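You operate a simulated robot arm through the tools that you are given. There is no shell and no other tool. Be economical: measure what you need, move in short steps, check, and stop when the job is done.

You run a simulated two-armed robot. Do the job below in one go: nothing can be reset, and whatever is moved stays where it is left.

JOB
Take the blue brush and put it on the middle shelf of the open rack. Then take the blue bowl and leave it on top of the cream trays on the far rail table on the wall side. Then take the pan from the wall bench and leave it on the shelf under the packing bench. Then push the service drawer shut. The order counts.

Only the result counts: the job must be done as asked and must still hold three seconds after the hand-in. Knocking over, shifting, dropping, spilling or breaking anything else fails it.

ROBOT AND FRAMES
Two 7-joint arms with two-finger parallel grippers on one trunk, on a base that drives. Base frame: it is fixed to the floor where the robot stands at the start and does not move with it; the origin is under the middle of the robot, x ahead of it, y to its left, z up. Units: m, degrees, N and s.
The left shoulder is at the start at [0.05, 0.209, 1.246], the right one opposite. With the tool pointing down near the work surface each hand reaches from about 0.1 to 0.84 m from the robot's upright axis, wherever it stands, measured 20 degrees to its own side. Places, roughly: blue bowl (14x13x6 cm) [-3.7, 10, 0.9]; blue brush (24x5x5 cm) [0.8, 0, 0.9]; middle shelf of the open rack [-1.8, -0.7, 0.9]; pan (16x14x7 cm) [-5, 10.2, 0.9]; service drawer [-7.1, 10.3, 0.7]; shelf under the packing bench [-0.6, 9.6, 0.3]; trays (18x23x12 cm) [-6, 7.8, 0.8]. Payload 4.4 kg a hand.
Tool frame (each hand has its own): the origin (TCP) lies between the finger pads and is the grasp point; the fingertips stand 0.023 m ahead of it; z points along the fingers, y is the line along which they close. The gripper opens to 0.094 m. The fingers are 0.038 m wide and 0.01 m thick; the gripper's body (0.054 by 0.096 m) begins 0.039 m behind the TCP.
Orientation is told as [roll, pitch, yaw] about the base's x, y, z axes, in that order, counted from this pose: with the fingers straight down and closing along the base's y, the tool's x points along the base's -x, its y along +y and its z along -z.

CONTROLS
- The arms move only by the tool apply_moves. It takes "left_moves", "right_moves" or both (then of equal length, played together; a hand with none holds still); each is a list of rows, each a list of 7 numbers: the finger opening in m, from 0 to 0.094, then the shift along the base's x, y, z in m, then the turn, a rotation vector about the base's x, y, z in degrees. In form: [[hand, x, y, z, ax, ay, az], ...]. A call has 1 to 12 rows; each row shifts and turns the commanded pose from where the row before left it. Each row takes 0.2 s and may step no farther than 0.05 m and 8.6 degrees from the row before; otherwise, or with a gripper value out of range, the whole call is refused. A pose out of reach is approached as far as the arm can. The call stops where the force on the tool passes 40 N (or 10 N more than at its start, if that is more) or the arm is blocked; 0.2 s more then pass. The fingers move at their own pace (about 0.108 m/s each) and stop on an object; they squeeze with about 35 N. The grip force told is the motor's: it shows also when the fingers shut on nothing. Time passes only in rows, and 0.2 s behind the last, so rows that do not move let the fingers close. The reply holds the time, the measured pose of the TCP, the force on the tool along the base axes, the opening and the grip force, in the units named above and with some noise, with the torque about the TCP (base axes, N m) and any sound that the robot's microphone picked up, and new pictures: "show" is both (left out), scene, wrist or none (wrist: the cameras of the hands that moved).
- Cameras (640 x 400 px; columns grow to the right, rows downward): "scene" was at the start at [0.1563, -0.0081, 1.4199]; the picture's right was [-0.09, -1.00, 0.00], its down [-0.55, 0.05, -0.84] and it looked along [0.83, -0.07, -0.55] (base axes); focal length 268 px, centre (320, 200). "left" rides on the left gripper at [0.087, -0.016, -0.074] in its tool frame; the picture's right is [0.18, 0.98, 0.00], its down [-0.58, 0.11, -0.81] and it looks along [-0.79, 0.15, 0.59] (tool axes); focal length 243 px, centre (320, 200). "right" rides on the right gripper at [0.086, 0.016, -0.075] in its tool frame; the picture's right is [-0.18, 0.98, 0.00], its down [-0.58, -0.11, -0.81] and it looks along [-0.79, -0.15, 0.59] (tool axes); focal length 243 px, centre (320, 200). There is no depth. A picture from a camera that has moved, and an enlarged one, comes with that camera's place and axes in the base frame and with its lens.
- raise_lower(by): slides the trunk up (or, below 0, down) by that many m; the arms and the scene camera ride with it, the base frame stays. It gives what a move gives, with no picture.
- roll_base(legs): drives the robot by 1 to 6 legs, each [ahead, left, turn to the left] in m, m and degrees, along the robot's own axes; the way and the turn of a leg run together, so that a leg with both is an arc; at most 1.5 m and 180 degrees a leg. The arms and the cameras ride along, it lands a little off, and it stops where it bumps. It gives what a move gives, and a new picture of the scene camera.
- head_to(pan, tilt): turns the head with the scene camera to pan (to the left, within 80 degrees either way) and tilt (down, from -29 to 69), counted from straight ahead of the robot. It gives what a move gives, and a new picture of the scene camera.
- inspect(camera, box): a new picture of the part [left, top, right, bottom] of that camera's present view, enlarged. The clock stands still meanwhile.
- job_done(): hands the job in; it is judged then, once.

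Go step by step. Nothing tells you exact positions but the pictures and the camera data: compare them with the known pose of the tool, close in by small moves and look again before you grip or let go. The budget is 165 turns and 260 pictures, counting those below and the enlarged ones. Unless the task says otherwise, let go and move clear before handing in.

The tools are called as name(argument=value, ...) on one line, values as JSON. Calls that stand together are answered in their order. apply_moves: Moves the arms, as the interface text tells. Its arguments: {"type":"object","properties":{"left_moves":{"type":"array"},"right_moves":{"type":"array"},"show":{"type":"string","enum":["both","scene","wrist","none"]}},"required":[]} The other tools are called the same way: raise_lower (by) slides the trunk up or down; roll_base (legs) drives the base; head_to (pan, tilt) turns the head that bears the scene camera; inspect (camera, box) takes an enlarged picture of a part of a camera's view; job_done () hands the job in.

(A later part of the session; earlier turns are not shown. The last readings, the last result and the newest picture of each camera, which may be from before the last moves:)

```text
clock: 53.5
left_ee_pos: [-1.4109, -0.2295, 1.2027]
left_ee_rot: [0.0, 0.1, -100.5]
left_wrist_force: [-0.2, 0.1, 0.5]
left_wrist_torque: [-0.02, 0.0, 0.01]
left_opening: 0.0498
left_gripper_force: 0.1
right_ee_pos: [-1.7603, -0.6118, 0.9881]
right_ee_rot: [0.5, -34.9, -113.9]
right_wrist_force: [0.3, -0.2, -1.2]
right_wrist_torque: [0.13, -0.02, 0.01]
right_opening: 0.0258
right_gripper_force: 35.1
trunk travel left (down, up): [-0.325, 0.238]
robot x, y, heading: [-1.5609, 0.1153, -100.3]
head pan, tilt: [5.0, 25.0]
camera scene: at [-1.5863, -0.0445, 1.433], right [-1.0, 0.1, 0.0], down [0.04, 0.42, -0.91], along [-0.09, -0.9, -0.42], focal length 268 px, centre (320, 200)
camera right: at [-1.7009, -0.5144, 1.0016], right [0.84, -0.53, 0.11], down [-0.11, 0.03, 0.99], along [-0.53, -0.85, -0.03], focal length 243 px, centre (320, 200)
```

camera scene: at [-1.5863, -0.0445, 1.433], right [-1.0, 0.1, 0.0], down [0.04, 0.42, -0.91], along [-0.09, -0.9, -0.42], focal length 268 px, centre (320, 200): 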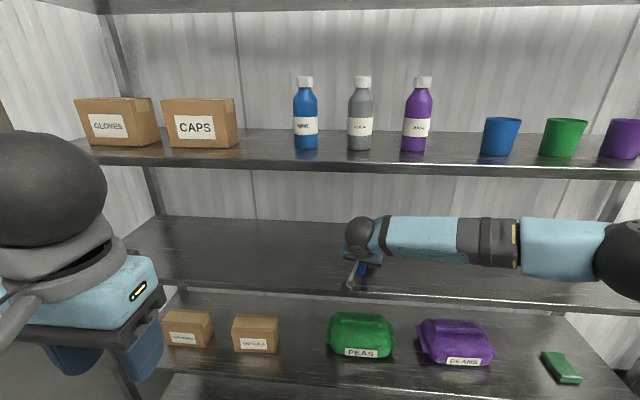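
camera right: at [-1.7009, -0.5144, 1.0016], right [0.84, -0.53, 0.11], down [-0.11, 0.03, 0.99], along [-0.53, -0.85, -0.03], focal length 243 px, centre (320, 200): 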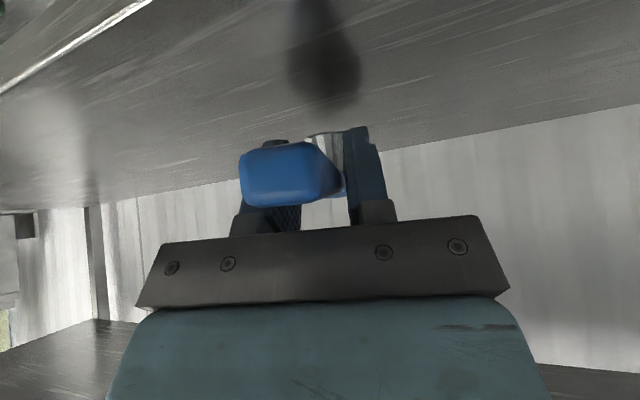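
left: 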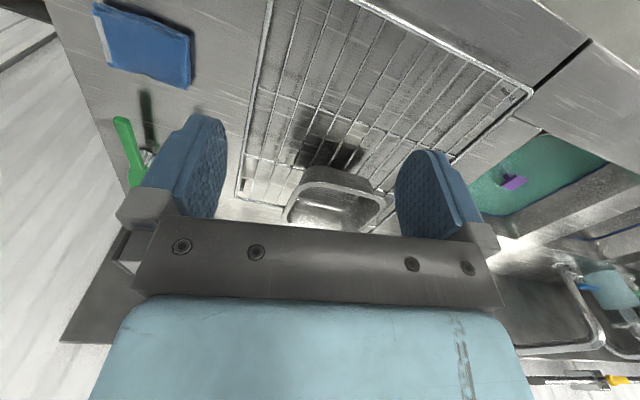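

No contact yet, and the shadow is closing in. I'll go down in smaller steps.

apply_moves(right_moves=[[0.0, 0, 0, -0.006, 0, 0, 0], [0.0, 0, 0, -0.006, 0, 0, 0], [0.0, 0, 0, -0.005, 0, 0, 0]], show="wrist")

apply_moves(right_moves=[[0.0, 0, 0, -0.004, 0, 0, 0]], show="none")

apply_moves(right_moves=[[0.0, 0, 0, -0.004, 0, 0, 0]], show="wrist")

```text
clock: 54.3
left_ee_pos: [-1.4111, -0.2298, 1.201]
left_ee_rot: [0.0, 0.2, -100.7]
left_wrist_force: [-0.1, -0.4, 0.3]
left_wrist_torque: [0.01, -0.01, -0.01]
left_opening: 0.0499
left_gripper_force: 0.1
right_ee_pos: [-1.7598, -0.6106, 0.972]
right_ee_rot: [0.6, -34.9, -113.9]
right_wrist_force: [0.7, 0.1, -1.3]
right_wrist_torque: [0.1, -0.06, -0.03]
right_opening: 0.0256
right_gripper_force: 35.0
trunk travel left (down, up): [-0.325, 0.238]
robot x, y, heading: [-1.5673, 0.1134, -100.6]
head pan, tilt: [5.0, 25.0]
camera right: at [-1.6997, -0.5148, 0.9846], right [0.84, -0.53, 0.11], down [-0.11, 0.03, 0.99], along [-0.53, -0.85, -0.03], focal length 243 px, centre (320, 200)
```

right: 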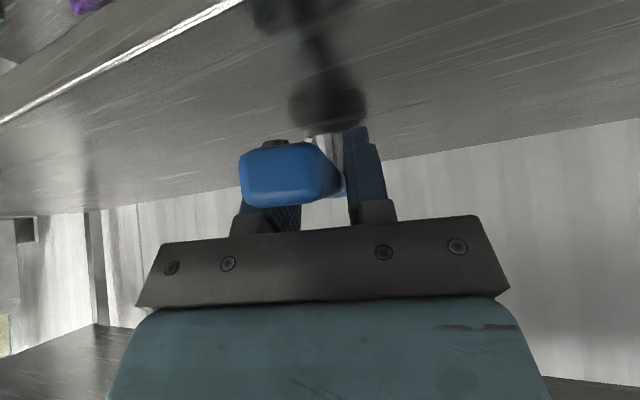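

```text
clock: 54.7
left_ee_pos: [-1.4104, -0.2295, 1.2017]
left_ee_rot: [0.0, 0.1, -100.6]
left_wrist_force: [-0.4, -1.0, -0.1]
left_wrist_torque: [-0.03, 0.02, 0.01]
left_opening: 0.0498
left_gripper_force: 0.1
right_ee_pos: [-1.7597, -0.6126, 0.9681]
right_ee_rot: [0.6, -35.0, -113.9]
right_wrist_force: [0.3, -0.8, -1.9]
right_wrist_torque: [0.1, -0.03, 0.0]
right_opening: 0.0257
right_gripper_force: 34.8
trunk travel left (down, up): [-0.325, 0.238]
robot x, y, heading: [-1.5626, 0.1115, -100.6]
head pan, tilt: [5.0, 25.0]
```

```text
clock: 55.1
left_ee_pos: [-1.4111, -0.2295, 1.2009]
left_ee_rot: [0.0, 0.1, -100.6]
left_wrist_force: [-0.9, 0.4, 0.7]
left_wrist_torque: [0.02, -0.04, 0.03]
left_opening: 0.05
left_gripper_force: 0.0
right_ee_pos: [-1.7601, -0.6123, 0.9632]
right_ee_rot: [0.5, -34.9, -113.9]
right_wrist_force: [0.0, -1.2, -1.5]
right_wrist_torque: [0.08, -0.08, -0.01]
right_opening: 0.0256
right_gripper_force: 34.6
trunk travel left (down, up): [-0.325, 0.238]
robot x, y, heading: [-1.5675, 0.1128, -100.4]
head pan, tilt: [5.0, 25.0]
camera right: at [-1.6994, -0.5153, 0.9761], right [0.84, -0.53, 0.11], down [-0.11, 0.03, 0.99], along [-0.53, -0.85, -0.03], focal length 243 px, centre (320, 200)
```

right: 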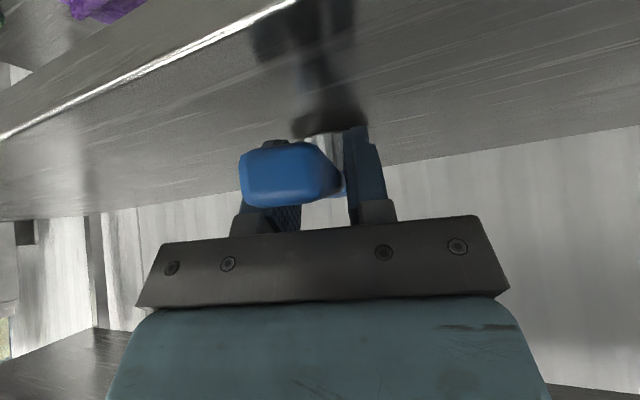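

There's still a small gap to the shadow. I'll keep going down slowly.

apply_moves(right_moves=[[0.0, 0, 0, -0.004, 0, 0, 0]], show="none")

apply_moves(right_moves=[[0.0, 0, 0, -0.004, 0, 0, 0]], show="none")

apply_moves(right_moves=[[0.0, 0, 0, -0.004, 0, 0, 0]], show="wrist")

```text
clock: 55.5
left_ee_pos: [-1.4106, -0.2311, 1.2009]
left_ee_rot: [0.0, 0.1, -100.6]
left_wrist_force: [0.0, 0.1, -0.3]
left_wrist_torque: [0.0, 0.0, 0.0]
left_opening: 0.0499
left_gripper_force: 0.0
right_ee_pos: [-1.7596, -0.6124, 0.9602]
right_ee_rot: [0.6, -34.9, -113.8]
right_wrist_force: [0.1, 0.3, -1.3]
right_wrist_torque: [0.12, -0.05, -0.03]
right_opening: 0.0257
right_gripper_force: 34.7
trunk travel left (down, up): [-0.325, 0.238]
robot x, y, heading: [-1.5648, 0.11, -100.8]
head pan, tilt: [5.0, 25.0]
```

```text
clock: 55.9
left_ee_pos: [-1.4104, -0.2285, 1.2018]
left_ee_rot: [0.0, 0.1, -100.6]
left_wrist_force: [0.2, 0.5, 0.0]
left_wrist_torque: [-0.01, 0.0, -0.02]
left_opening: 0.0501
left_gripper_force: 0.1
right_ee_pos: [-1.7607, -0.6139, 0.9563]
right_ee_rot: [0.7, -35.0, -113.9]
right_wrist_force: [0.2, 0.6, 2.8]
right_wrist_torque: [-0.49, 0.28, 0.04]
right_opening: 0.0255
right_gripper_force: 34.7
trunk travel left (down, up): [-0.325, 0.238]
robot x, y, heading: [-1.5625, 0.1126, -100.6]
head pan, tilt: [5.0, 25.0]
```

```text
clock: 56.3
left_ee_pos: [-1.4105, -0.2278, 1.2018]
left_ee_rot: [0.1, 0.1, -100.7]
left_wrist_force: [0.2, -1.0, -0.1]
left_wrist_torque: [0.01, 0.03, -0.05]
left_opening: 0.0494
left_gripper_force: 0.2
right_ee_pos: [-1.7594, -0.613, 0.9574]
right_ee_rot: [0.8, -35.2, -114.0]
right_wrist_force: [-0.2, -3.5, 16.0]
right_wrist_torque: [-0.66, 0.59, 0.13]
right_opening: 0.0257
right_gripper_force: 35.6
trunk travel left (down, up): [-0.325, 0.238]
robot x, y, heading: [-1.5671, 0.1154, -100.6]
head pan, tilt: [5.0, 25.0]
camera right: at [-1.6993, -0.5149, 0.9683], right [0.84, -0.53, 0.12], down [-0.11, 0.04, 0.99], along [-0.53, -0.85, -0.03], focal length 243 px, centre (320, 200)
```

right: 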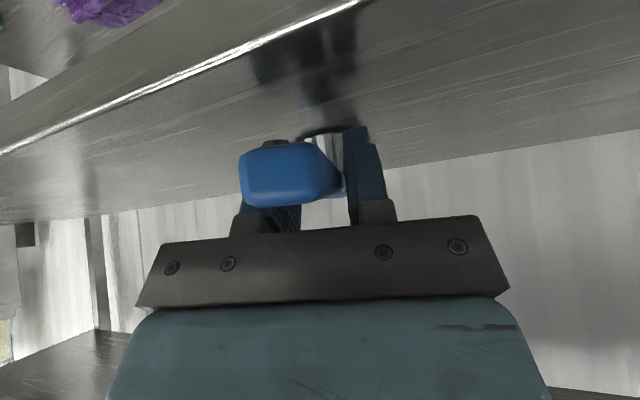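

It touches at TCP z ≈ 0.957, with 16 N of force. I'll ease up 3 mm, open, and back out along the handle with a slight rise.

apply_moves(right_moves=[[0.0, 0, 0, 0.003, 0, 0, 0], [0.03, 0, 0, 0, 0, 0, 0], [0.06, 0, 0, 0, 0, 0, 0], [0.075, 0, 0, 0, 0, 0, 0], [0.075, 0.008, 0.018, 0.008, 0, 0, 0], [0.075, 0.014, 0.032, 0.015, 0, 0, 0], [0.075, 0.016, 0.036, 0.015, 0, 0, 0], [0.075, 0.014, 0.042, 0.005, 0, 0, 0], [0.075, 0.01, 0.045, 0.005, 0, 0, 0], [0.075, 0.01, 0.045, 0.005, 0, 0, 0]])

```text
clock: 58.5
left_ee_pos: [-1.4101, -0.2289, 1.2015]
left_ee_rot: [-0.1, 0.1, -100.6]
left_wrist_force: [0.0, -1.1, -0.2]
left_wrist_torque: [0.01, -0.01, 0.02]
left_opening: 0.0499
left_gripper_force: 0.0
right_ee_pos: [-1.6864, -0.3919, 1.0071]
right_ee_rot: [0.6, -35.0, -113.9]
right_wrist_force: [-0.4, -0.4, 0.4]
right_wrist_torque: [-0.06, 0.01, -0.01]
right_opening: 0.075
right_gripper_force: 0.1
trunk travel left (down, up): [-0.325, 0.238]
robot x, y, heading: [-1.5649, 0.1152, -100.7]
head pan, tilt: [5.0, 25.0]
camera scene: at [-1.5857, -0.0435, 1.4331], right [-1.0, 0.1, 0.0], down [0.04, 0.42, -0.91], along [-0.09, -0.9, -0.42], focal length 268 px, centre (320, 200)
camera right: at [-1.6259, -0.2951, 1.0197], right [0.84, -0.53, 0.11], down [-0.11, 0.03, 0.99], along [-0.53, -0.85, -0.03], focal length 243 px, centre (320, 200)
```

scene: 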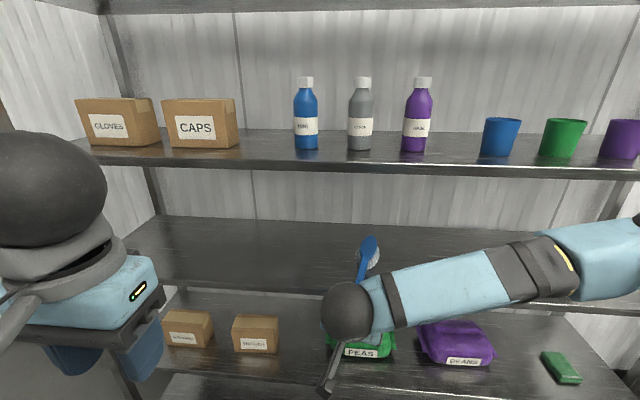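
right: 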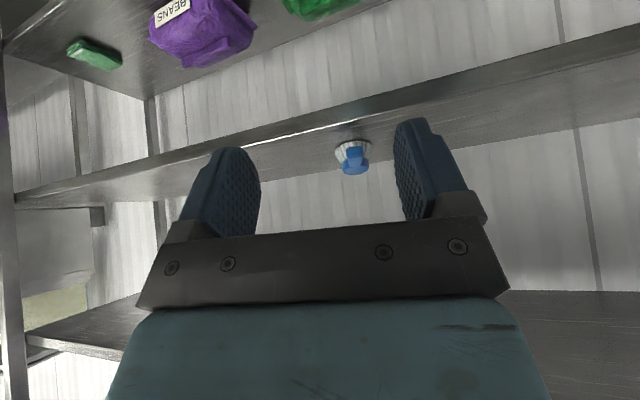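

The brush stands on the middle shelf. I'll zoom to confirm, then retract the arm and back away.

inspect(camera="scene", box=[300, 210, 440, 310])

apply_moves(right_moves=[[0.075, 0.0, 0.03, 0.03, 0, 0, 0], [0.075, 0.0, 0.03, 0.035, 0, 0, 0], [0.075, 0.0, 0.03, 0.035, 0, 0, 0], [0.075, 0.0, 0.02, 0.035, 0, 0, 0], [0.075, -0.02, 0.02, 0.03, 0, 0, 0]], show="wrist")

roll_base(legs=[[-0.2, 0, 0], [0, 1.4, 0]])

```text
4.00 times, centred on (370, 260) of scene
camera zoom: at [-1.5857, -0.0435, 1.4331], right [-1.0, 0.1, 0.0], down [0.04, 0.42, -0.91], along [-0.09, -0.9, -0.42], focal length 1073 px, centre (120, -40)
```

zoom: 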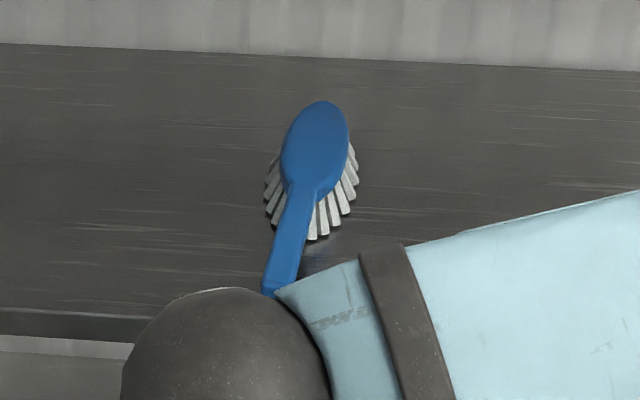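

```text
clock: 59.7
left_ee_pos: [-1.4127, -0.2283, 1.2012]
left_ee_rot: [0.1, 0.0, -100.6]
left_wrist_force: [-0.8, 1.0, 0.2]
left_wrist_torque: [0.0, 0.01, -0.02]
left_opening: 0.05
left_gripper_force: 0.1
right_ee_pos: [-1.7076, -0.2612, 1.1744]
right_ee_rot: [0.8, -35.0, -114.0]
right_wrist_force: [0.7, 0.4, 0.6]
right_wrist_torque: [-0.03, -0.01, 0.04]
right_opening: 0.075
right_gripper_force: 0.0
trunk travel left (down, up): [-0.325, 0.238]
robot x, y, heading: [-1.5642, 0.1163, -100.9]
head pan, tilt: [5.0, 25.0]
camera right: at [-1.6467, -0.1646, 1.1858], right [0.84, -0.53, 0.12], down [-0.11, 0.03, 0.99], along [-0.53, -0.85, -0.03], focal length 243 px, centre (320, 200)
```

right: 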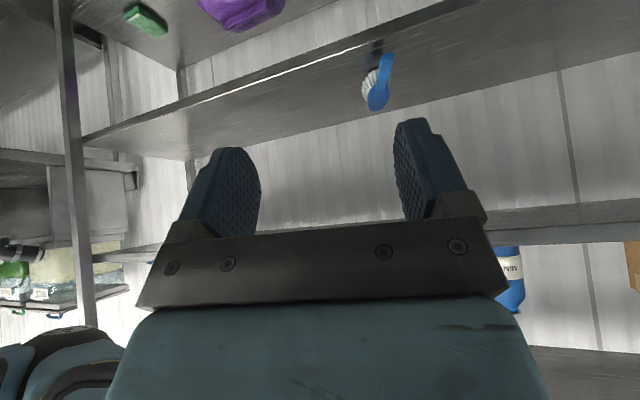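

```text
clock: 73.2
left_ee_pos: [-0.0222, -0.3047, 1.2011]
left_ee_rot: [0.0, 0.1, -101.7]
left_wrist_force: [0.2, 0.0, 0.0]
left_wrist_torque: [-0.01, -0.01, 0.02]
left_opening: 0.0499
left_gripper_force: 0.0
right_ee_pos: [-0.3177, -0.333, 1.1728]
right_ee_rot: [0.6, -35.0, -115.0]
right_wrist_force: [0.2, 0.6, -0.3]
right_wrist_torque: [0.0, -0.04, 0.02]
right_opening: 0.0751
right_gripper_force: 0.0
trunk travel left (down, up): [-0.325, 0.238]
robot x, y, heading: [-0.1707, 0.0444, -101.6]
head pan, tilt: [5.0, 25.0]
camera scene: at [-0.1937, -0.1166, 1.433], right [-0.99, 0.12, 0.0], down [0.05, 0.42, -0.91], along [-0.11, -0.9, -0.42], focal length 268 px, centre (320, 200)
```

scene: 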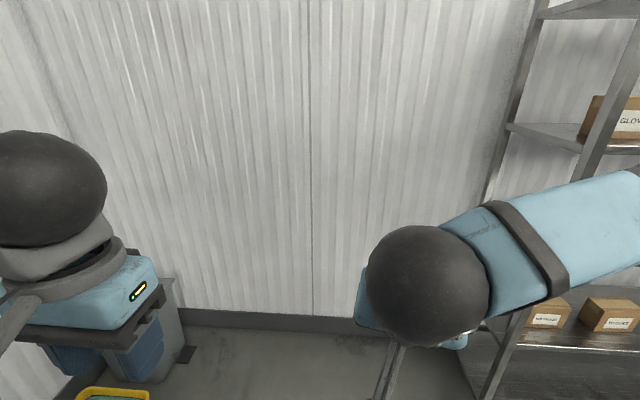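

The brush is standing securely. Next I'll turn to face +y, the long direction of the room, and look for a route to the wall bench.

roll_base(legs=[[0, 0, 95], [0, 0, 96]])

head_to(pan=0, tilt=15)

```text
clock: 81.7
left_ee_pos: [-0.3776, 0.3547, 1.2014]
left_ee_rot: [0.2, 0.1, 88.8]
left_wrist_force: [-0.2, 0.5, -0.5]
left_wrist_torque: [0.0, 0.01, -0.03]
left_opening: 0.0499
left_gripper_force: 0.0
right_ee_pos: [-0.0924, 0.4352, 1.1725]
right_ee_rot: [0.6, -34.9, 75.6]
right_wrist_force: [-0.6, 0.6, 1.2]
right_wrist_torque: [-0.01, 0.01, 0.0]
right_opening: 0.075
right_gripper_force: 0.1
trunk travel left (down, up): [-0.325, 0.238]
robot x, y, heading: [-0.1724, 0.0425, 88.6]
head pan, tilt: [5.0, 25.0]
camera scene: at [-0.1738, 0.2002, 1.433], right [1.0, 0.07, 0.0], down [0.03, -0.42, -0.91], along [-0.06, 0.9, -0.42], focal length 268 px, centre (320, 200)
```

scene: 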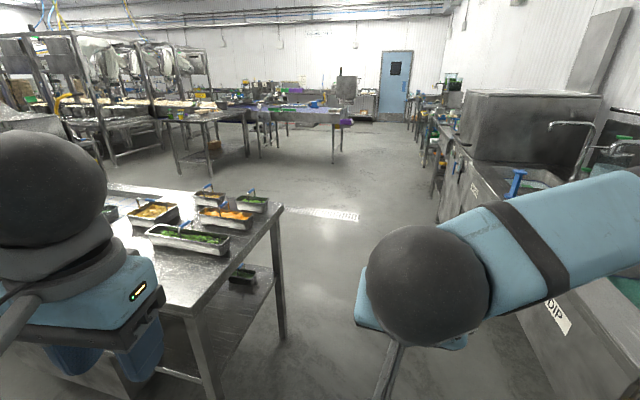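

```text
clock: 82.4
left_ee_pos: [-0.3778, 0.3549, 1.2025]
left_ee_rot: [-0.1, 0.1, 88.8]
left_wrist_force: [0.0, 0.5, -0.8]
left_wrist_torque: [-0.02, 0.01, 0.0]
left_opening: 0.0502
left_gripper_force: 0.1
right_ee_pos: [-0.0921, 0.4356, 1.1729]
right_ee_rot: [0.6, -35.1, 75.5]
right_wrist_force: [0.3, 0.2, -0.1]
right_wrist_torque: [-0.03, -0.02, 0.0]
right_opening: 0.0752
right_gripper_force: 0.0
trunk travel left (down, up): [-0.325, 0.238]
robot x, y, heading: [-0.1696, 0.0405, 88.5]
head pan, tilt: [0.0, 15.0]
camera scene: at [-0.1658, 0.2016, 1.4492], right [1.0, -0.02, 0.0], down [-0.01, -0.26, -0.97], along [0.02, 0.97, -0.26], focal length 268 px, centre (320, 200)
```

scene: 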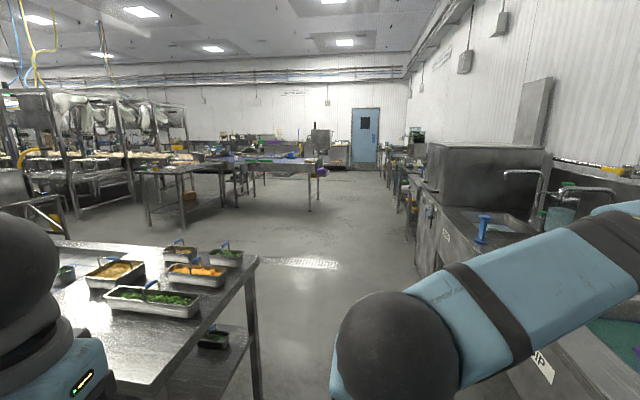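

The room is open to the far wall. The path runs between the left table (edge at about x = -0.42) and the sink counter (front at about x = 0.48). I'll centre myself and drive ahead.

roll_base(legs=[[0, -0.2, 0], [1.0, 0, 0]])

```text
clock: 84.7
left_ee_pos: [-0.187, 0.3504, 1.2018]
left_ee_rot: [0.1, 0.1, 88.8]
left_wrist_force: [-0.1, 0.3, -0.4]
left_wrist_torque: [0.01, 0.02, -0.02]
left_opening: 0.0503
left_gripper_force: 0.1
right_ee_pos: [0.097, 0.4331, 1.173]
right_ee_rot: [0.7, -34.9, 75.5]
right_wrist_force: [0.5, -0.2, 0.1]
right_wrist_torque: [0.03, 0.0, 0.04]
right_opening: 0.0749
right_gripper_force: 0.1
trunk travel left (down, up): [-0.325, 0.238]
robot x, y, heading: [0.0186, 0.0384, 88.8]
head pan, tilt: [0.0, 15.0]
stopped in leg 1: the robot was blocked; the commanded pose is now the measured one
camera scene: at [0.0242, 0.1982, 1.4492], right [1.0, -0.02, 0.0], down [-0.01, -0.26, -0.97], along [0.02, 0.97, -0.26], focal length 268 px, centre (320, 200)
```

scene: 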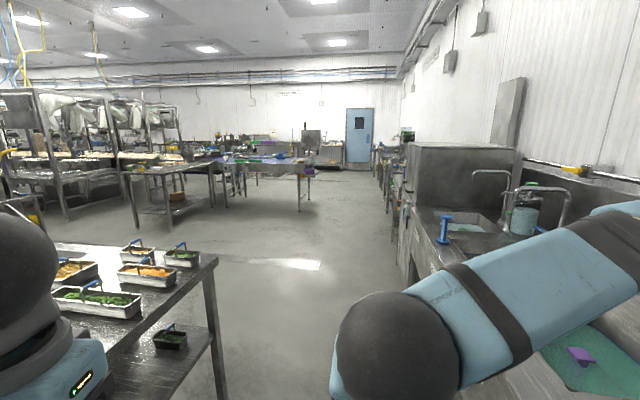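

I was stopped just 1 cm short on the right, probably base against bench. I'll ease left a little and look down on both sides.

roll_base(legs=[[0, 0.04, 0]])

head_to(pan=-70, tilt=60)

head_to(pan=60, tilt=60)

```text
clock: 85.8
left_ee_pos: [-0.2289, 0.3525, 1.2012]
left_ee_rot: [0.0, 0.1, 88.8]
left_wrist_force: [0.1, -0.1, -0.9]
left_wrist_torque: [0.02, 0.0, 0.0]
left_opening: 0.0497
left_gripper_force: 0.0
right_ee_pos: [0.0564, 0.4344, 1.1718]
right_ee_rot: [0.6, -35.0, 75.5]
right_wrist_force: [-1.0, 1.1, 0.2]
right_wrist_torque: [0.0, 0.01, 0.0]
right_opening: 0.0751
right_gripper_force: 0.0
trunk travel left (down, up): [-0.325, 0.238]
robot x, y, heading: [-0.0203, 0.0384, 88.7]
head pan, tilt: [0.0, 15.0]
camera scene: at [-0.0167, 0.199, 1.4492], right [1.0, -0.02, 0.0], down [-0.01, -0.26, -0.97], along [0.02, 0.97, -0.26], focal length 268 px, centre (320, 200)
```

scene: 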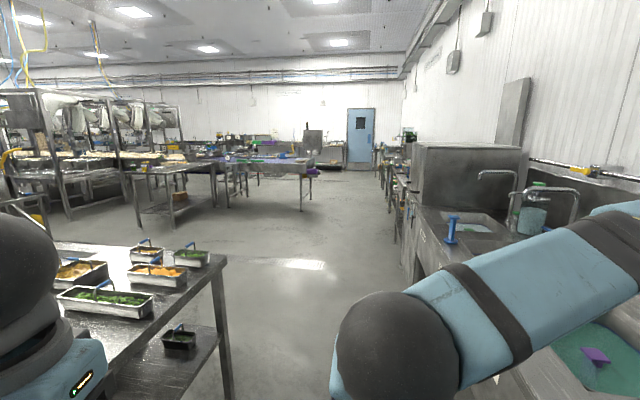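

```text
clock: 87.2
left_ee_pos: [-0.2293, 0.3511, 1.2012]
left_ee_rot: [-0.1, 0.1, 88.7]
left_wrist_force: [1.2, -0.4, 0.7]
left_wrist_torque: [-0.01, 0.0, -0.01]
left_opening: 0.0503
left_gripper_force: 0.1
right_ee_pos: [0.0564, 0.4331, 1.1719]
right_ee_rot: [0.7, -34.9, 75.5]
right_wrist_force: [-0.2, 0.1, 0.0]
right_wrist_torque: [0.01, -0.01, 0.03]
right_opening: 0.0749
right_gripper_force: 0.0
trunk travel left (down, up): [-0.325, 0.238]
robot x, y, heading: [-0.0226, 0.0339, 88.8]
head pan, tilt: [-70.0, 60.0]
camera scene: at [0.0447, 0.1271, 1.383], right [0.32, -0.95, 0.0], down [-0.82, -0.28, -0.5], along [0.47, 0.16, -0.87], focal length 268 px, centre (320, 200)
```

scene: 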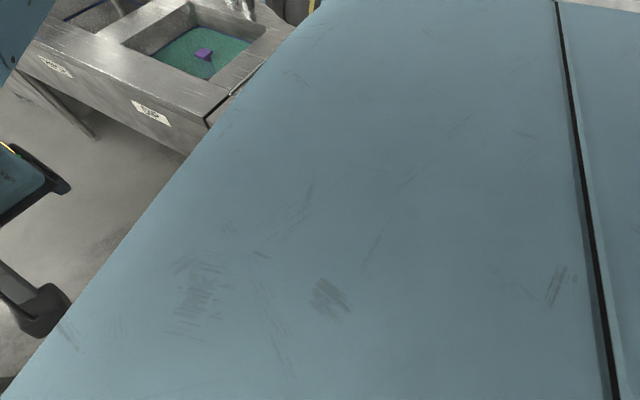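

```text
clock: 89.3
left_ee_pos: [-0.2282, 0.3523, 1.2026]
left_ee_rot: [0.1, 0.2, 88.8]
left_wrist_force: [0.4, -0.5, 0.3]
left_wrist_torque: [-0.01, 0.0, 0.03]
left_opening: 0.0501
left_gripper_force: 0.0
right_ee_pos: [0.0564, 0.4339, 1.1728]
right_ee_rot: [0.7, -34.8, 75.6]
right_wrist_force: [-0.2, -0.4, -0.3]
right_wrist_torque: [-0.02, 0.0, -0.01]
right_opening: 0.075
right_gripper_force: 0.1
trunk travel left (down, up): [-0.325, 0.238]
robot x, y, heading: [-0.0247, 0.0377, 88.8]
head pan, tilt: [60.0, 60.0]
camera scene: at [-0.0754, 0.1402, 1.3829], right [0.52, 0.85, 0.0], down [0.74, -0.45, -0.5], along [-0.43, 0.26, -0.87], focal length 268 px, centre (320, 200)
```

scene: 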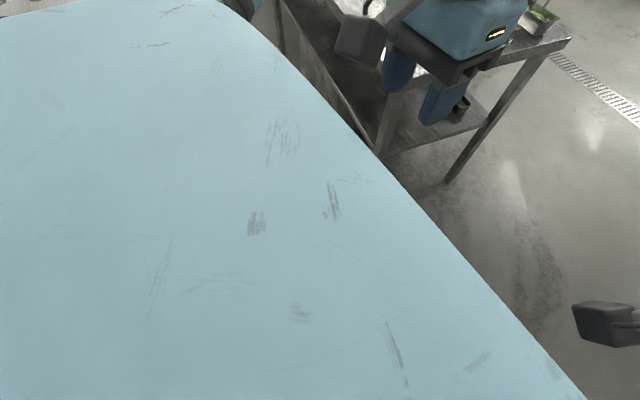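

The bench front is at x ≈ 0.37, so the base half-width is about 0.35. The gap ahead runs from -0.42 to 0.49, so driving straight should clear it.

roll_base(legs=[[1.5, 0, 0], [1.5, 0, 0]])

head_to(pan=0, tilt=20)

```text
clock: 103.9
left_ee_pos: [-0.1632, 3.3818, 1.2017]
left_ee_rot: [0.0, 0.1, 88.6]
left_wrist_force: [0.5, -0.5, 0.1]
left_wrist_torque: [-0.01, 0.01, -0.04]
left_opening: 0.0498
left_gripper_force: 0.0
right_ee_pos: [0.1227, 3.4612, 1.1725]
right_ee_rot: [0.6, -34.9, 75.4]
right_wrist_force: [-0.3, -0.6, 0.1]
right_wrist_torque: [0.0, 0.01, 0.01]
right_opening: 0.0748
right_gripper_force: 0.0
trunk travel left (down, up): [-0.325, 0.238]
robot x, y, heading: [0.0484, 3.0676, 88.5]
head pan, tilt: [60.0, 60.0]
camera scene: at [-0.0102, 3.1694, 1.3829], right [0.52, 0.85, 0.0], down [0.74, -0.45, -0.5], along [-0.43, 0.26, -0.87], focal length 268 px, centre (320, 200)
```

scene: 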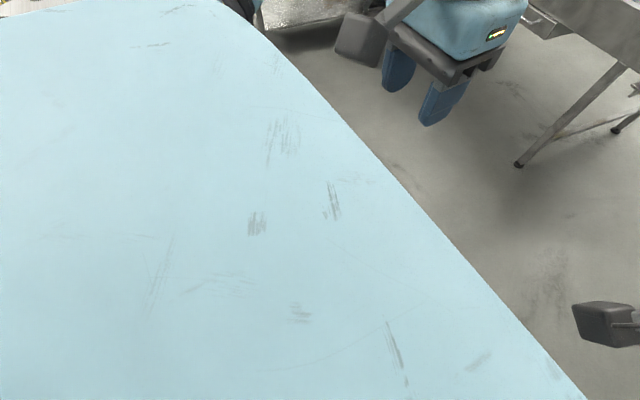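

```text
clock: 105.2
left_ee_pos: [-0.162, 3.3809, 1.2014]
left_ee_rot: [0.0, 0.1, 88.7]
left_wrist_force: [0.2, 0.4, 0.0]
left_wrist_torque: [0.0, -0.04, 0.02]
left_opening: 0.0501
left_gripper_force: 0.0
right_ee_pos: [0.1224, 3.4615, 1.1728]
right_ee_rot: [0.6, -34.9, 75.5]
right_wrist_force: [0.3, -0.7, 0.0]
right_wrist_torque: [-0.04, -0.01, -0.02]
right_opening: 0.075
right_gripper_force: 0.1
trunk travel left (down, up): [-0.325, 0.238]
robot x, y, heading: [0.0461, 3.0697, 88.7]
head pan, tilt: [0.0, 20.0]
camera scene: at [0.0489, 3.2277, 1.441], right [1.0, -0.02, 0.0], down [-0.01, -0.34, -0.94], along [0.02, 0.94, -0.34], focal length 268 px, centre (320, 200)
```

scene: 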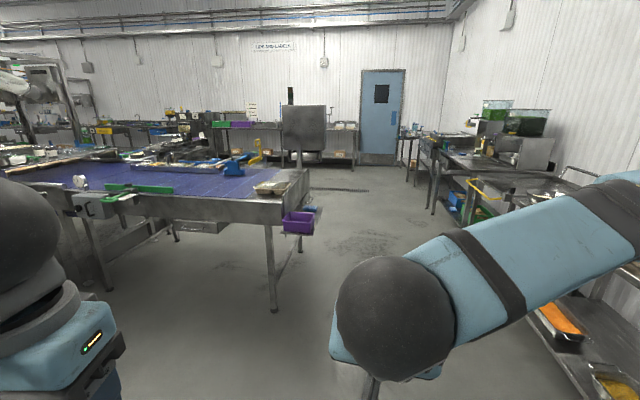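

I passed the gap. The conveyor end with its purple bin is ahead on the left, so I'll shift right 0.35 m and go on.

roll_base(legs=[[0.3, -0.33, 0], [1.5, 0, 0], [1.5, 0, 0]])

```text
clock: 118.4
left_ee_pos: [0.163, 5.6039, 1.2001]
left_ee_rot: [0.6, -1.3, 88.3]
left_wrist_force: [0.3, 0.0, -1.2]
left_wrist_torque: [0.0, 0.0, -0.02]
left_opening: 0.0501
left_gripper_force: 0.0
right_ee_pos: [0.4438, 5.7092, 1.1763]
right_ee_rot: [0.7, -35.4, 77.5]
right_wrist_force: [0.3, 0.3, 0.6]
right_wrist_torque: [-0.02, -0.03, -0.01]
right_opening: 0.0747
right_gripper_force: 0.0
trunk travel left (down, up): [-0.325, 0.238]
robot x, y, heading: [0.3798, 5.3208, 90.7]
head pan, tilt: [0.0, 20.0]
stopped in leg 3: the robot was blocked; the commanded pose is now the measured one
camera scene: at [0.3798, 5.4686, 1.4431], right [1.0, 0.01, 0.0], down [0.0, -0.33, -0.94], along [-0.01, 0.94, -0.33], focal length 268 px, centre (320, 200)
```

scene: 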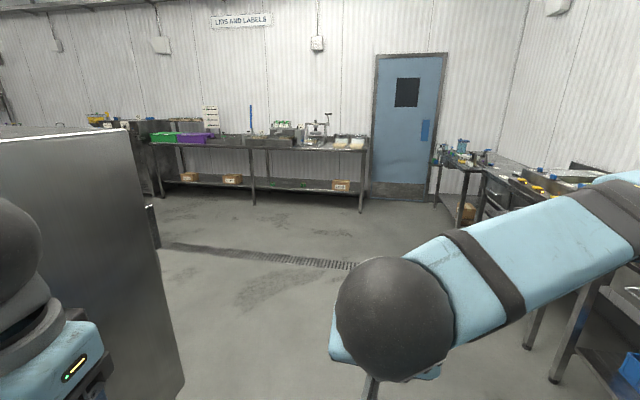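

Something blocked me at y ≈ 5.32. I'll back off a little and look left and right before moving on.

roll_base(legs=[[-0.08, 0, 0]])

head_to(pan=55, tilt=35)

head_to(pan=-55, tilt=35)

```text
clock: 119.5
left_ee_pos: [0.1639, 5.5341, 1.1971]
left_ee_rot: [0.7, -0.4, 88.4]
left_wrist_force: [-0.2, -0.3, 0.2]
left_wrist_torque: [0.02, 0.0, 0.01]
left_opening: 0.05
left_gripper_force: 0.1
right_ee_pos: [0.4481, 5.6376, 1.1719]
right_ee_rot: [0.6, -35.0, 77.4]
right_wrist_force: [-0.4, -0.7, 0.2]
right_wrist_torque: [0.0, -0.01, 0.01]
right_opening: 0.075
right_gripper_force: 0.2
trunk travel left (down, up): [-0.325, 0.238]
robot x, y, heading: [0.3843, 5.2423, 90.8]
head pan, tilt: [0.0, 20.0]
camera scene: at [0.3815, 5.3999, 1.4413], right [1.0, 0.01, 0.0], down [0.0, -0.34, -0.94], along [-0.01, 0.94, -0.34], focal length 268 px, centre (320, 200)
```

scene: 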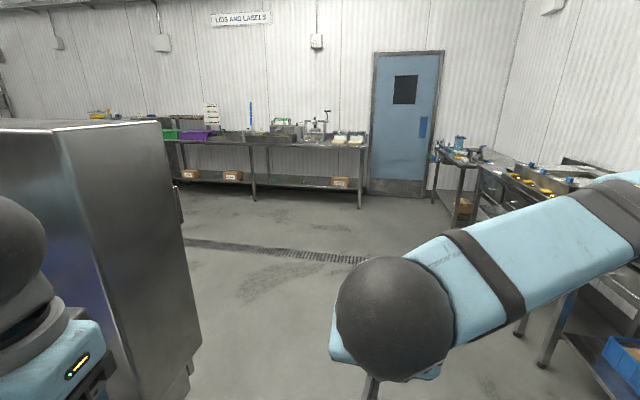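

```text
clock: 120.7
left_ee_pos: [0.1634, 5.5358, 1.1968]
left_ee_rot: [0.7, -0.3, 88.6]
left_wrist_force: [-0.7, 0.3, -0.3]
left_wrist_torque: [0.0, 0.04, 0.02]
left_opening: 0.0501
left_gripper_force: 0.0
right_ee_pos: [0.4468, 5.6384, 1.1723]
right_ee_rot: [0.6, -34.9, 77.3]
right_wrist_force: [-1.1, -0.1, -0.9]
right_wrist_torque: [0.04, 0.01, 0.02]
right_opening: 0.0753
right_gripper_force: 0.1
trunk travel left (down, up): [-0.325, 0.238]
robot x, y, heading: [0.3829, 5.2406, 90.9]
head pan, tilt: [55.0, 35.0]
camera scene: at [0.3097, 5.3582, 1.4172], right [0.57, 0.82, 0.0], down [0.47, -0.32, -0.82], along [-0.68, 0.46, -0.57], focal length 268 px, centre (320, 200)
```

scene: 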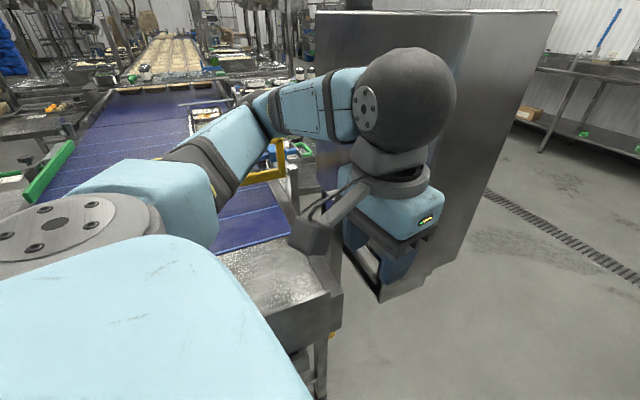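

```text
clock: 122.6
left_ee_pos: [0.1638, 5.5364, 1.1968]
left_ee_rot: [0.7, -0.2, 88.6]
left_wrist_force: [0.1, 0.1, -0.4]
left_wrist_torque: [-0.01, 0.01, 0.02]
left_opening: 0.05
left_gripper_force: 0.1
right_ee_pos: [0.4458, 5.6378, 1.1727]
right_ee_rot: [0.6, -34.9, 77.3]
right_wrist_force: [0.0, 0.5, -0.8]
right_wrist_torque: [0.0, 0.01, -0.02]
right_opening: 0.0752
right_gripper_force: 0.1
trunk travel left (down, up): [-0.325, 0.238]
robot x, y, heading: [0.3815, 5.2394, 90.3]
head pan, tilt: [-55.0, 35.0]
camera scene: at [0.4539, 5.3595, 1.4172], right [0.58, -0.81, 0.0], down [-0.47, -0.33, -0.82], along [0.67, 0.48, -0.57], focal length 268 px, centre (320, 200)
```

scene: 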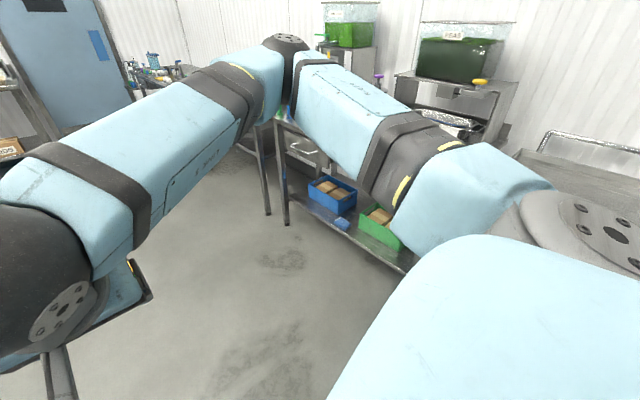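

The left side of the base is against the conveyor's end tray, at x ≈ -0.02. I'll shift right 0.2 m, where the side table leaves room, and go on.

roll_base(legs=[[-0.05, 0, 0], [0, -0.2, 0], [1.2, 0, 0]])

```text
clock: 126.9
left_ee_pos: [0.3624, 5.5775, 1.202]
left_ee_rot: [1.1, -1.4, 89.9]
left_wrist_force: [-0.1, 0.0, 0.2]
left_wrist_torque: [-0.01, -0.01, -0.05]
left_opening: 0.05
left_gripper_force: 0.0
right_ee_pos: [0.647, 5.6868, 1.1796]
right_ee_rot: [1.3, -35.8, 77.8]
right_wrist_force: [-0.3, 0.2, 0.9]
right_wrist_torque: [0.0, -0.01, -0.02]
right_opening: 0.075
right_gripper_force: 0.0
trunk travel left (down, up): [-0.325, 0.238]
robot x, y, heading: [0.5865, 5.3022, 91.4]
head pan, tilt: [-55.0, 35.0]
stopped in leg 3: the robot was blocked; the commanded pose is now the measured one
camera scene: at [0.6585, 5.4035, 1.4195], right [0.59, -0.8, -0.02], down [-0.46, -0.33, -0.82], along [0.66, 0.5, -0.57], focal length 268 px, centre (320, 200)
```

scene: 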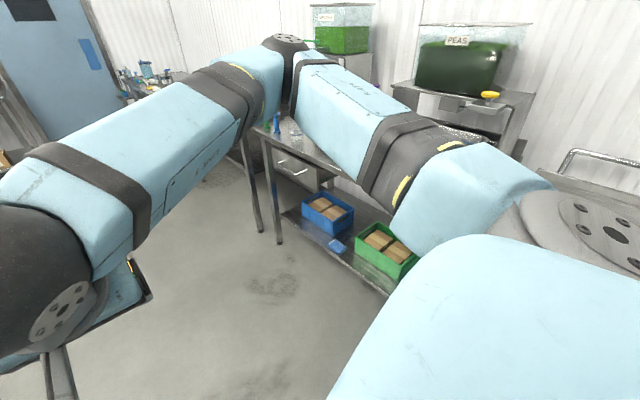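

I'm still blocked at the same y, and the robot is tilting slightly, so something low must be ahead. I'll back off and look straight down in front.

roll_base(legs=[[-0.15, 0, 0]])

head_to(pan=0, tilt=65)

head_to(pan=25, tilt=50)

```text
clock: 128.2
left_ee_pos: [0.3647, 5.4492, 1.1936]
left_ee_rot: [0.9, -0.1, 89.0]
left_wrist_force: [-0.2, 0.1, 0.2]
left_wrist_torque: [0.01, -0.02, 0.0]
left_opening: 0.0499
left_gripper_force: 0.0
right_ee_pos: [0.6474, 5.554, 1.1719]
right_ee_rot: [0.6, -34.9, 77.7]
right_wrist_force: [-0.8, -0.4, 0.1]
right_wrist_torque: [0.04, 0.03, 0.02]
right_opening: 0.0751
right_gripper_force: 0.1
trunk travel left (down, up): [-0.325, 0.238]
robot x, y, heading: [0.5858, 5.1586, 90.8]
head pan, tilt: [-55.0, 35.0]
camera scene: at [0.6568, 5.276, 1.4171], right [0.59, -0.81, 0.0], down [-0.46, -0.34, -0.82], along [0.66, 0.48, -0.57], focal length 268 px, centre (320, 200)
```

scene: 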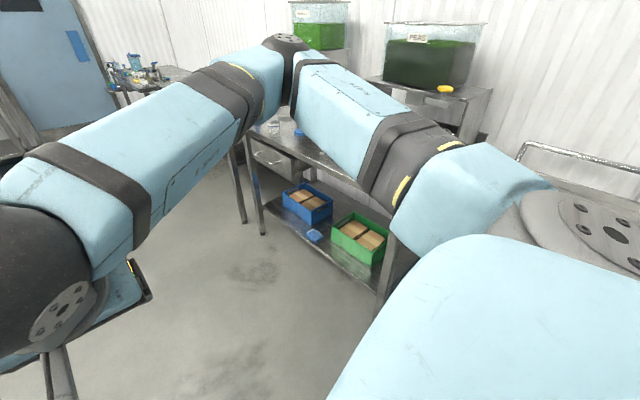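

```text
clock: 129.5
left_ee_pos: [0.3645, 5.4481, 1.1944]
left_ee_rot: [0.9, -0.1, 89.1]
left_wrist_force: [0.2, 0.1, -1.1]
left_wrist_torque: [0.0, 0.05, -0.02]
left_opening: 0.05
left_gripper_force: 0.1
right_ee_pos: [0.6483, 5.5542, 1.1721]
right_ee_rot: [0.6, -34.9, 77.8]
right_wrist_force: [-0.4, 0.5, 0.2]
right_wrist_torque: [0.0, 0.0, -0.02]
right_opening: 0.0752
right_gripper_force: 0.0
trunk travel left (down, up): [-0.325, 0.238]
robot x, y, heading: [0.5853, 5.1512, 91.0]
head pan, tilt: [0.0, 65.0]
camera scene: at [0.5847, 5.2844, 1.3774], right [1.0, 0.02, 0.0], down [0.01, -0.91, -0.42], along [-0.01, 0.42, -0.91], focal length 268 px, centre (320, 200)
```

scene: 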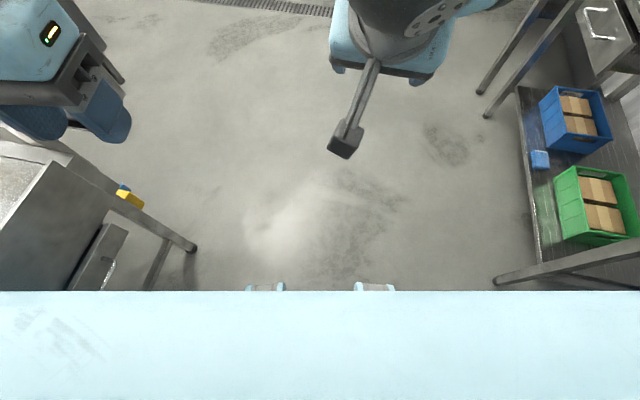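

```text
clock: 130.4
left_ee_pos: [0.3642, 5.4472, 1.1955]
left_ee_rot: [0.9, 0.0, 89.0]
left_wrist_force: [0.4, -0.3, -0.4]
left_wrist_torque: [-0.02, -0.01, 0.02]
left_opening: 0.0501
left_gripper_force: 0.1
right_ee_pos: [0.6486, 5.5534, 1.1722]
right_ee_rot: [0.6, -34.8, 77.8]
right_wrist_force: [-0.7, -0.6, -1.0]
right_wrist_torque: [0.02, 0.01, -0.01]
right_opening: 0.0747
right_gripper_force: 0.0
trunk travel left (down, up): [-0.325, 0.238]
robot x, y, heading: [0.586, 5.1572, 91.0]
head pan, tilt: [25.0, 50.0]
camera scene: at [0.5521, 5.2929, 1.3955], right [0.9, 0.44, 0.0], down [0.34, -0.69, -0.64], along [-0.28, 0.58, -0.77], focal length 268 px, centre (320, 200)
```

scene: 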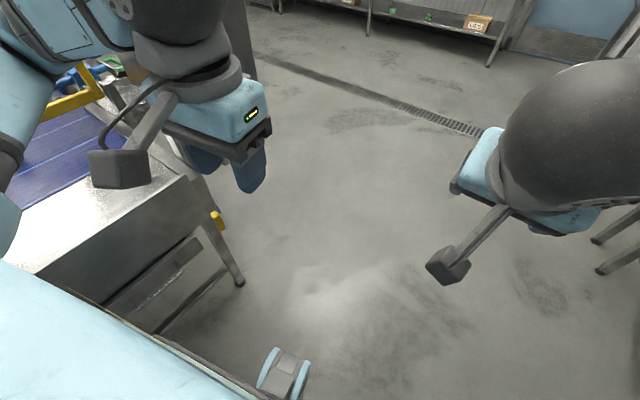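

The blocker looks like the conveyor's control box (x < 0.10, y ≈ 5.7–5.9, z up to about 1.4), which my left forearm touches. I'll raise the trunk and the left hand above it, shift slightly right and pass.

raise_lower(by=0.235)

apply_moves(left_moves=[[0.05, 0.02, 0.02, 0.04, 0, 0, 0], [0.05, 0.02, 0.02, 0.04, 0, 0, 0], [0.05, 0.02, 0.02, 0.03, 0, 0, 0]], show="none")

head_to(pan=45, tilt=40)

head_to(pan=-50, tilt=40)

```text
clock: 132.8
left_ee_pos: [0.3637, 5.4492, 1.429]
left_ee_rot: [0.9, -0.1, 89.1]
left_wrist_force: [-1.1, -0.8, 0.8]
left_wrist_torque: [-0.02, -0.01, 0.02]
left_opening: 0.0499
left_gripper_force: 0.1
right_ee_pos: [0.648, 5.5546, 1.4079]
right_ee_rot: [0.6, -34.9, 77.7]
right_wrist_force: [0.2, 0.5, 0.4]
right_wrist_torque: [-0.02, 0.01, 0.0]
right_opening: 0.0748
right_gripper_force: 0.1
trunk travel left (down, up): [-0.56, 0.003]
robot x, y, heading: [0.5858, 5.1538, 90.9]
head pan, tilt: [25.0, 50.0]
```

```text
clock: 133.6
left_ee_pos: [0.4234, 5.5088, 1.5423]
left_ee_rot: [1.1, -0.2, 89.1]
left_wrist_force: [0.3, 0.1, -0.3]
left_wrist_torque: [0.01, 0.0, -0.02]
left_opening: 0.0501
left_gripper_force: 0.1
right_ee_pos: [0.6492, 5.5542, 1.4082]
right_ee_rot: [0.7, -34.9, 77.7]
right_wrist_force: [0.3, 0.2, -0.1]
right_wrist_torque: [0.02, 0.0, 0.02]
right_opening: 0.0752
right_gripper_force: 0.1
trunk travel left (down, up): [-0.56, 0.003]
robot x, y, heading: [0.584, 5.1577, 90.9]
head pan, tilt: [25.0, 50.0]
```

```text
clock: 134.5
left_ee_pos: [0.4214, 5.5091, 1.5417]
left_ee_rot: [0.9, -0.1, 89.1]
left_wrist_force: [0.5, -0.8, -0.1]
left_wrist_torque: [0.01, -0.03, -0.01]
left_opening: 0.05
left_gripper_force: 0.0
right_ee_pos: [0.6479, 5.5534, 1.4076]
right_ee_rot: [0.6, -34.8, 77.6]
right_wrist_force: [0.2, 0.2, 0.5]
right_wrist_torque: [0.04, 0.01, -0.01]
right_opening: 0.0751
right_gripper_force: 0.0
trunk travel left (down, up): [-0.56, 0.003]
robot x, y, heading: [0.5896, 5.1548, 91.0]
head pan, tilt: [45.0, 40.0]
camera scene: at [0.5244, 5.2827, 1.6446], right [0.7, 0.72, 0.0], down [0.46, -0.45, -0.77], along [-0.55, 0.53, -0.64], focal length 268 px, centre (320, 200)
```

scene: 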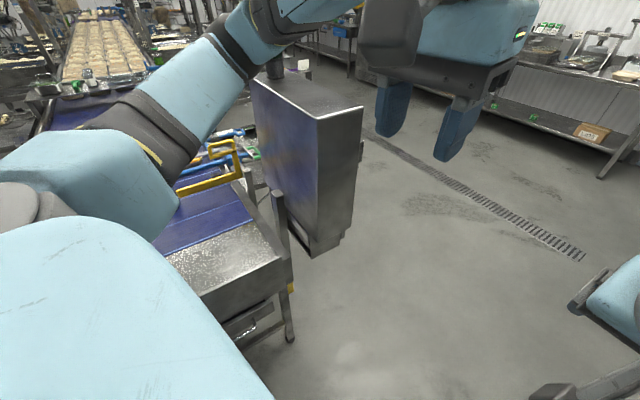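

```text
clock: 136.2
left_ee_pos: [0.4233, 5.5085, 1.5414]
left_ee_rot: [0.9, -0.1, 89.1]
left_wrist_force: [0.5, -0.4, 0.0]
left_wrist_torque: [0.03, -0.01, -0.01]
left_opening: 0.0502
left_gripper_force: 0.0
right_ee_pos: [0.648, 5.5536, 1.4085]
right_ee_rot: [0.6, -35.0, 77.7]
right_wrist_force: [0.0, -0.3, 1.7]
right_wrist_torque: [0.01, 0.01, 0.01]
right_opening: 0.0748
right_gripper_force: 0.1
trunk travel left (down, up): [-0.56, 0.003]
robot x, y, heading: [0.5846, 5.1534, 90.9]
head pan, tilt: [-50.0, 40.0]
camera scene: at [0.6498, 5.2794, 1.6447], right [0.66, -0.75, 0.0], down [-0.49, -0.42, -0.77], along [0.58, 0.5, -0.64], focal length 268 px, centre (320, 200)
```

scene: 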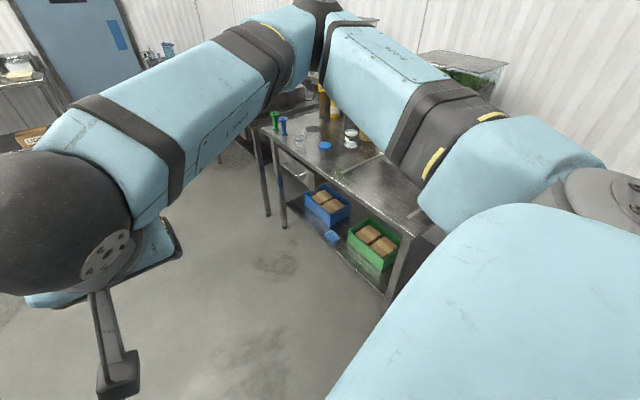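

The arms are now above the box, and the right table is still well clear. I'll shift right 0.2 m and drive past.

roll_base(legs=[[0, -0.2, 0], [1.3, 0, 0]])

head_to(pan=30, tilt=25)

```text
clock: 144.6
left_ee_pos: [0.6028, 6.7774, 1.5421]
left_ee_rot: [0.8, -0.1, 89.2]
left_wrist_force: [0.2, 0.8, 0.2]
left_wrist_torque: [-0.05, -0.05, -0.01]
left_opening: 0.0498
left_gripper_force: 0.1
right_ee_pos: [0.8292, 6.8217, 1.4085]
right_ee_rot: [0.6, -35.0, 77.7]
right_wrist_force: [-0.3, 0.6, 0.4]
right_wrist_torque: [0.0, -0.02, -0.02]
right_opening: 0.0747
right_gripper_force: 0.0
trunk travel left (down, up): [-0.56, 0.003]
robot x, y, heading: [0.7654, 6.4221, 91.2]
head pan, tilt: [-50.0, 40.0]
camera scene: at [0.8305, 6.547, 1.6448], right [0.66, -0.75, 0.0], down [-0.48, -0.42, -0.77], along [0.58, 0.5, -0.64], focal length 268 px, centre (320, 200)
```

scene: 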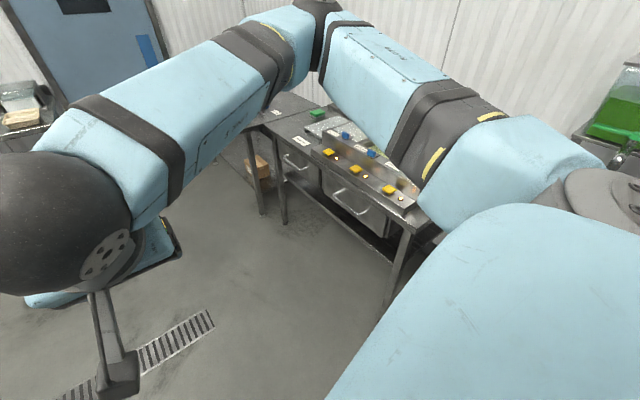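

```text
clock: 146.1
left_ee_pos: [0.6019, 6.778, 1.5423]
left_ee_rot: [0.9, -0.1, 89.1]
left_wrist_force: [-0.4, -1.2, -0.1]
left_wrist_torque: [0.02, 0.0, 0.01]
left_opening: 0.05
left_gripper_force: 0.1
right_ee_pos: [0.8281, 6.8226, 1.4078]
right_ee_rot: [0.5, -34.9, 77.8]
right_wrist_force: [0.6, -0.2, 0.4]
right_wrist_torque: [0.01, 0.03, 0.03]
right_opening: 0.0751
right_gripper_force: 0.1
trunk travel left (down, up): [-0.56, 0.003]
robot x, y, heading: [0.7698, 6.428, 91.1]
head pan, tilt: [30.0, 25.0]
camera scene: at [0.7189, 6.5709, 1.668], right [0.86, 0.51, 0.0], down [0.22, -0.36, -0.91], along [-0.47, 0.78, -0.42], focal length 268 px, centre (320, 200)
```

scene: 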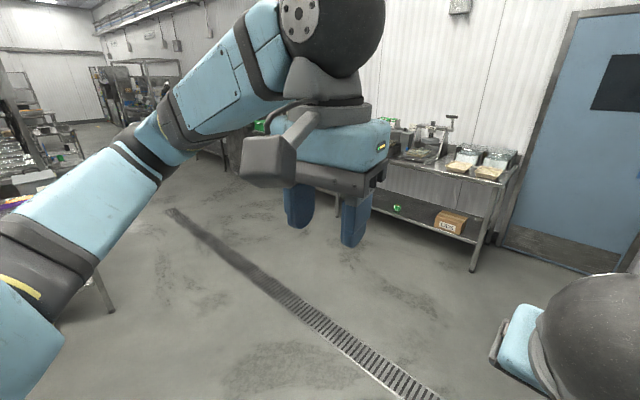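

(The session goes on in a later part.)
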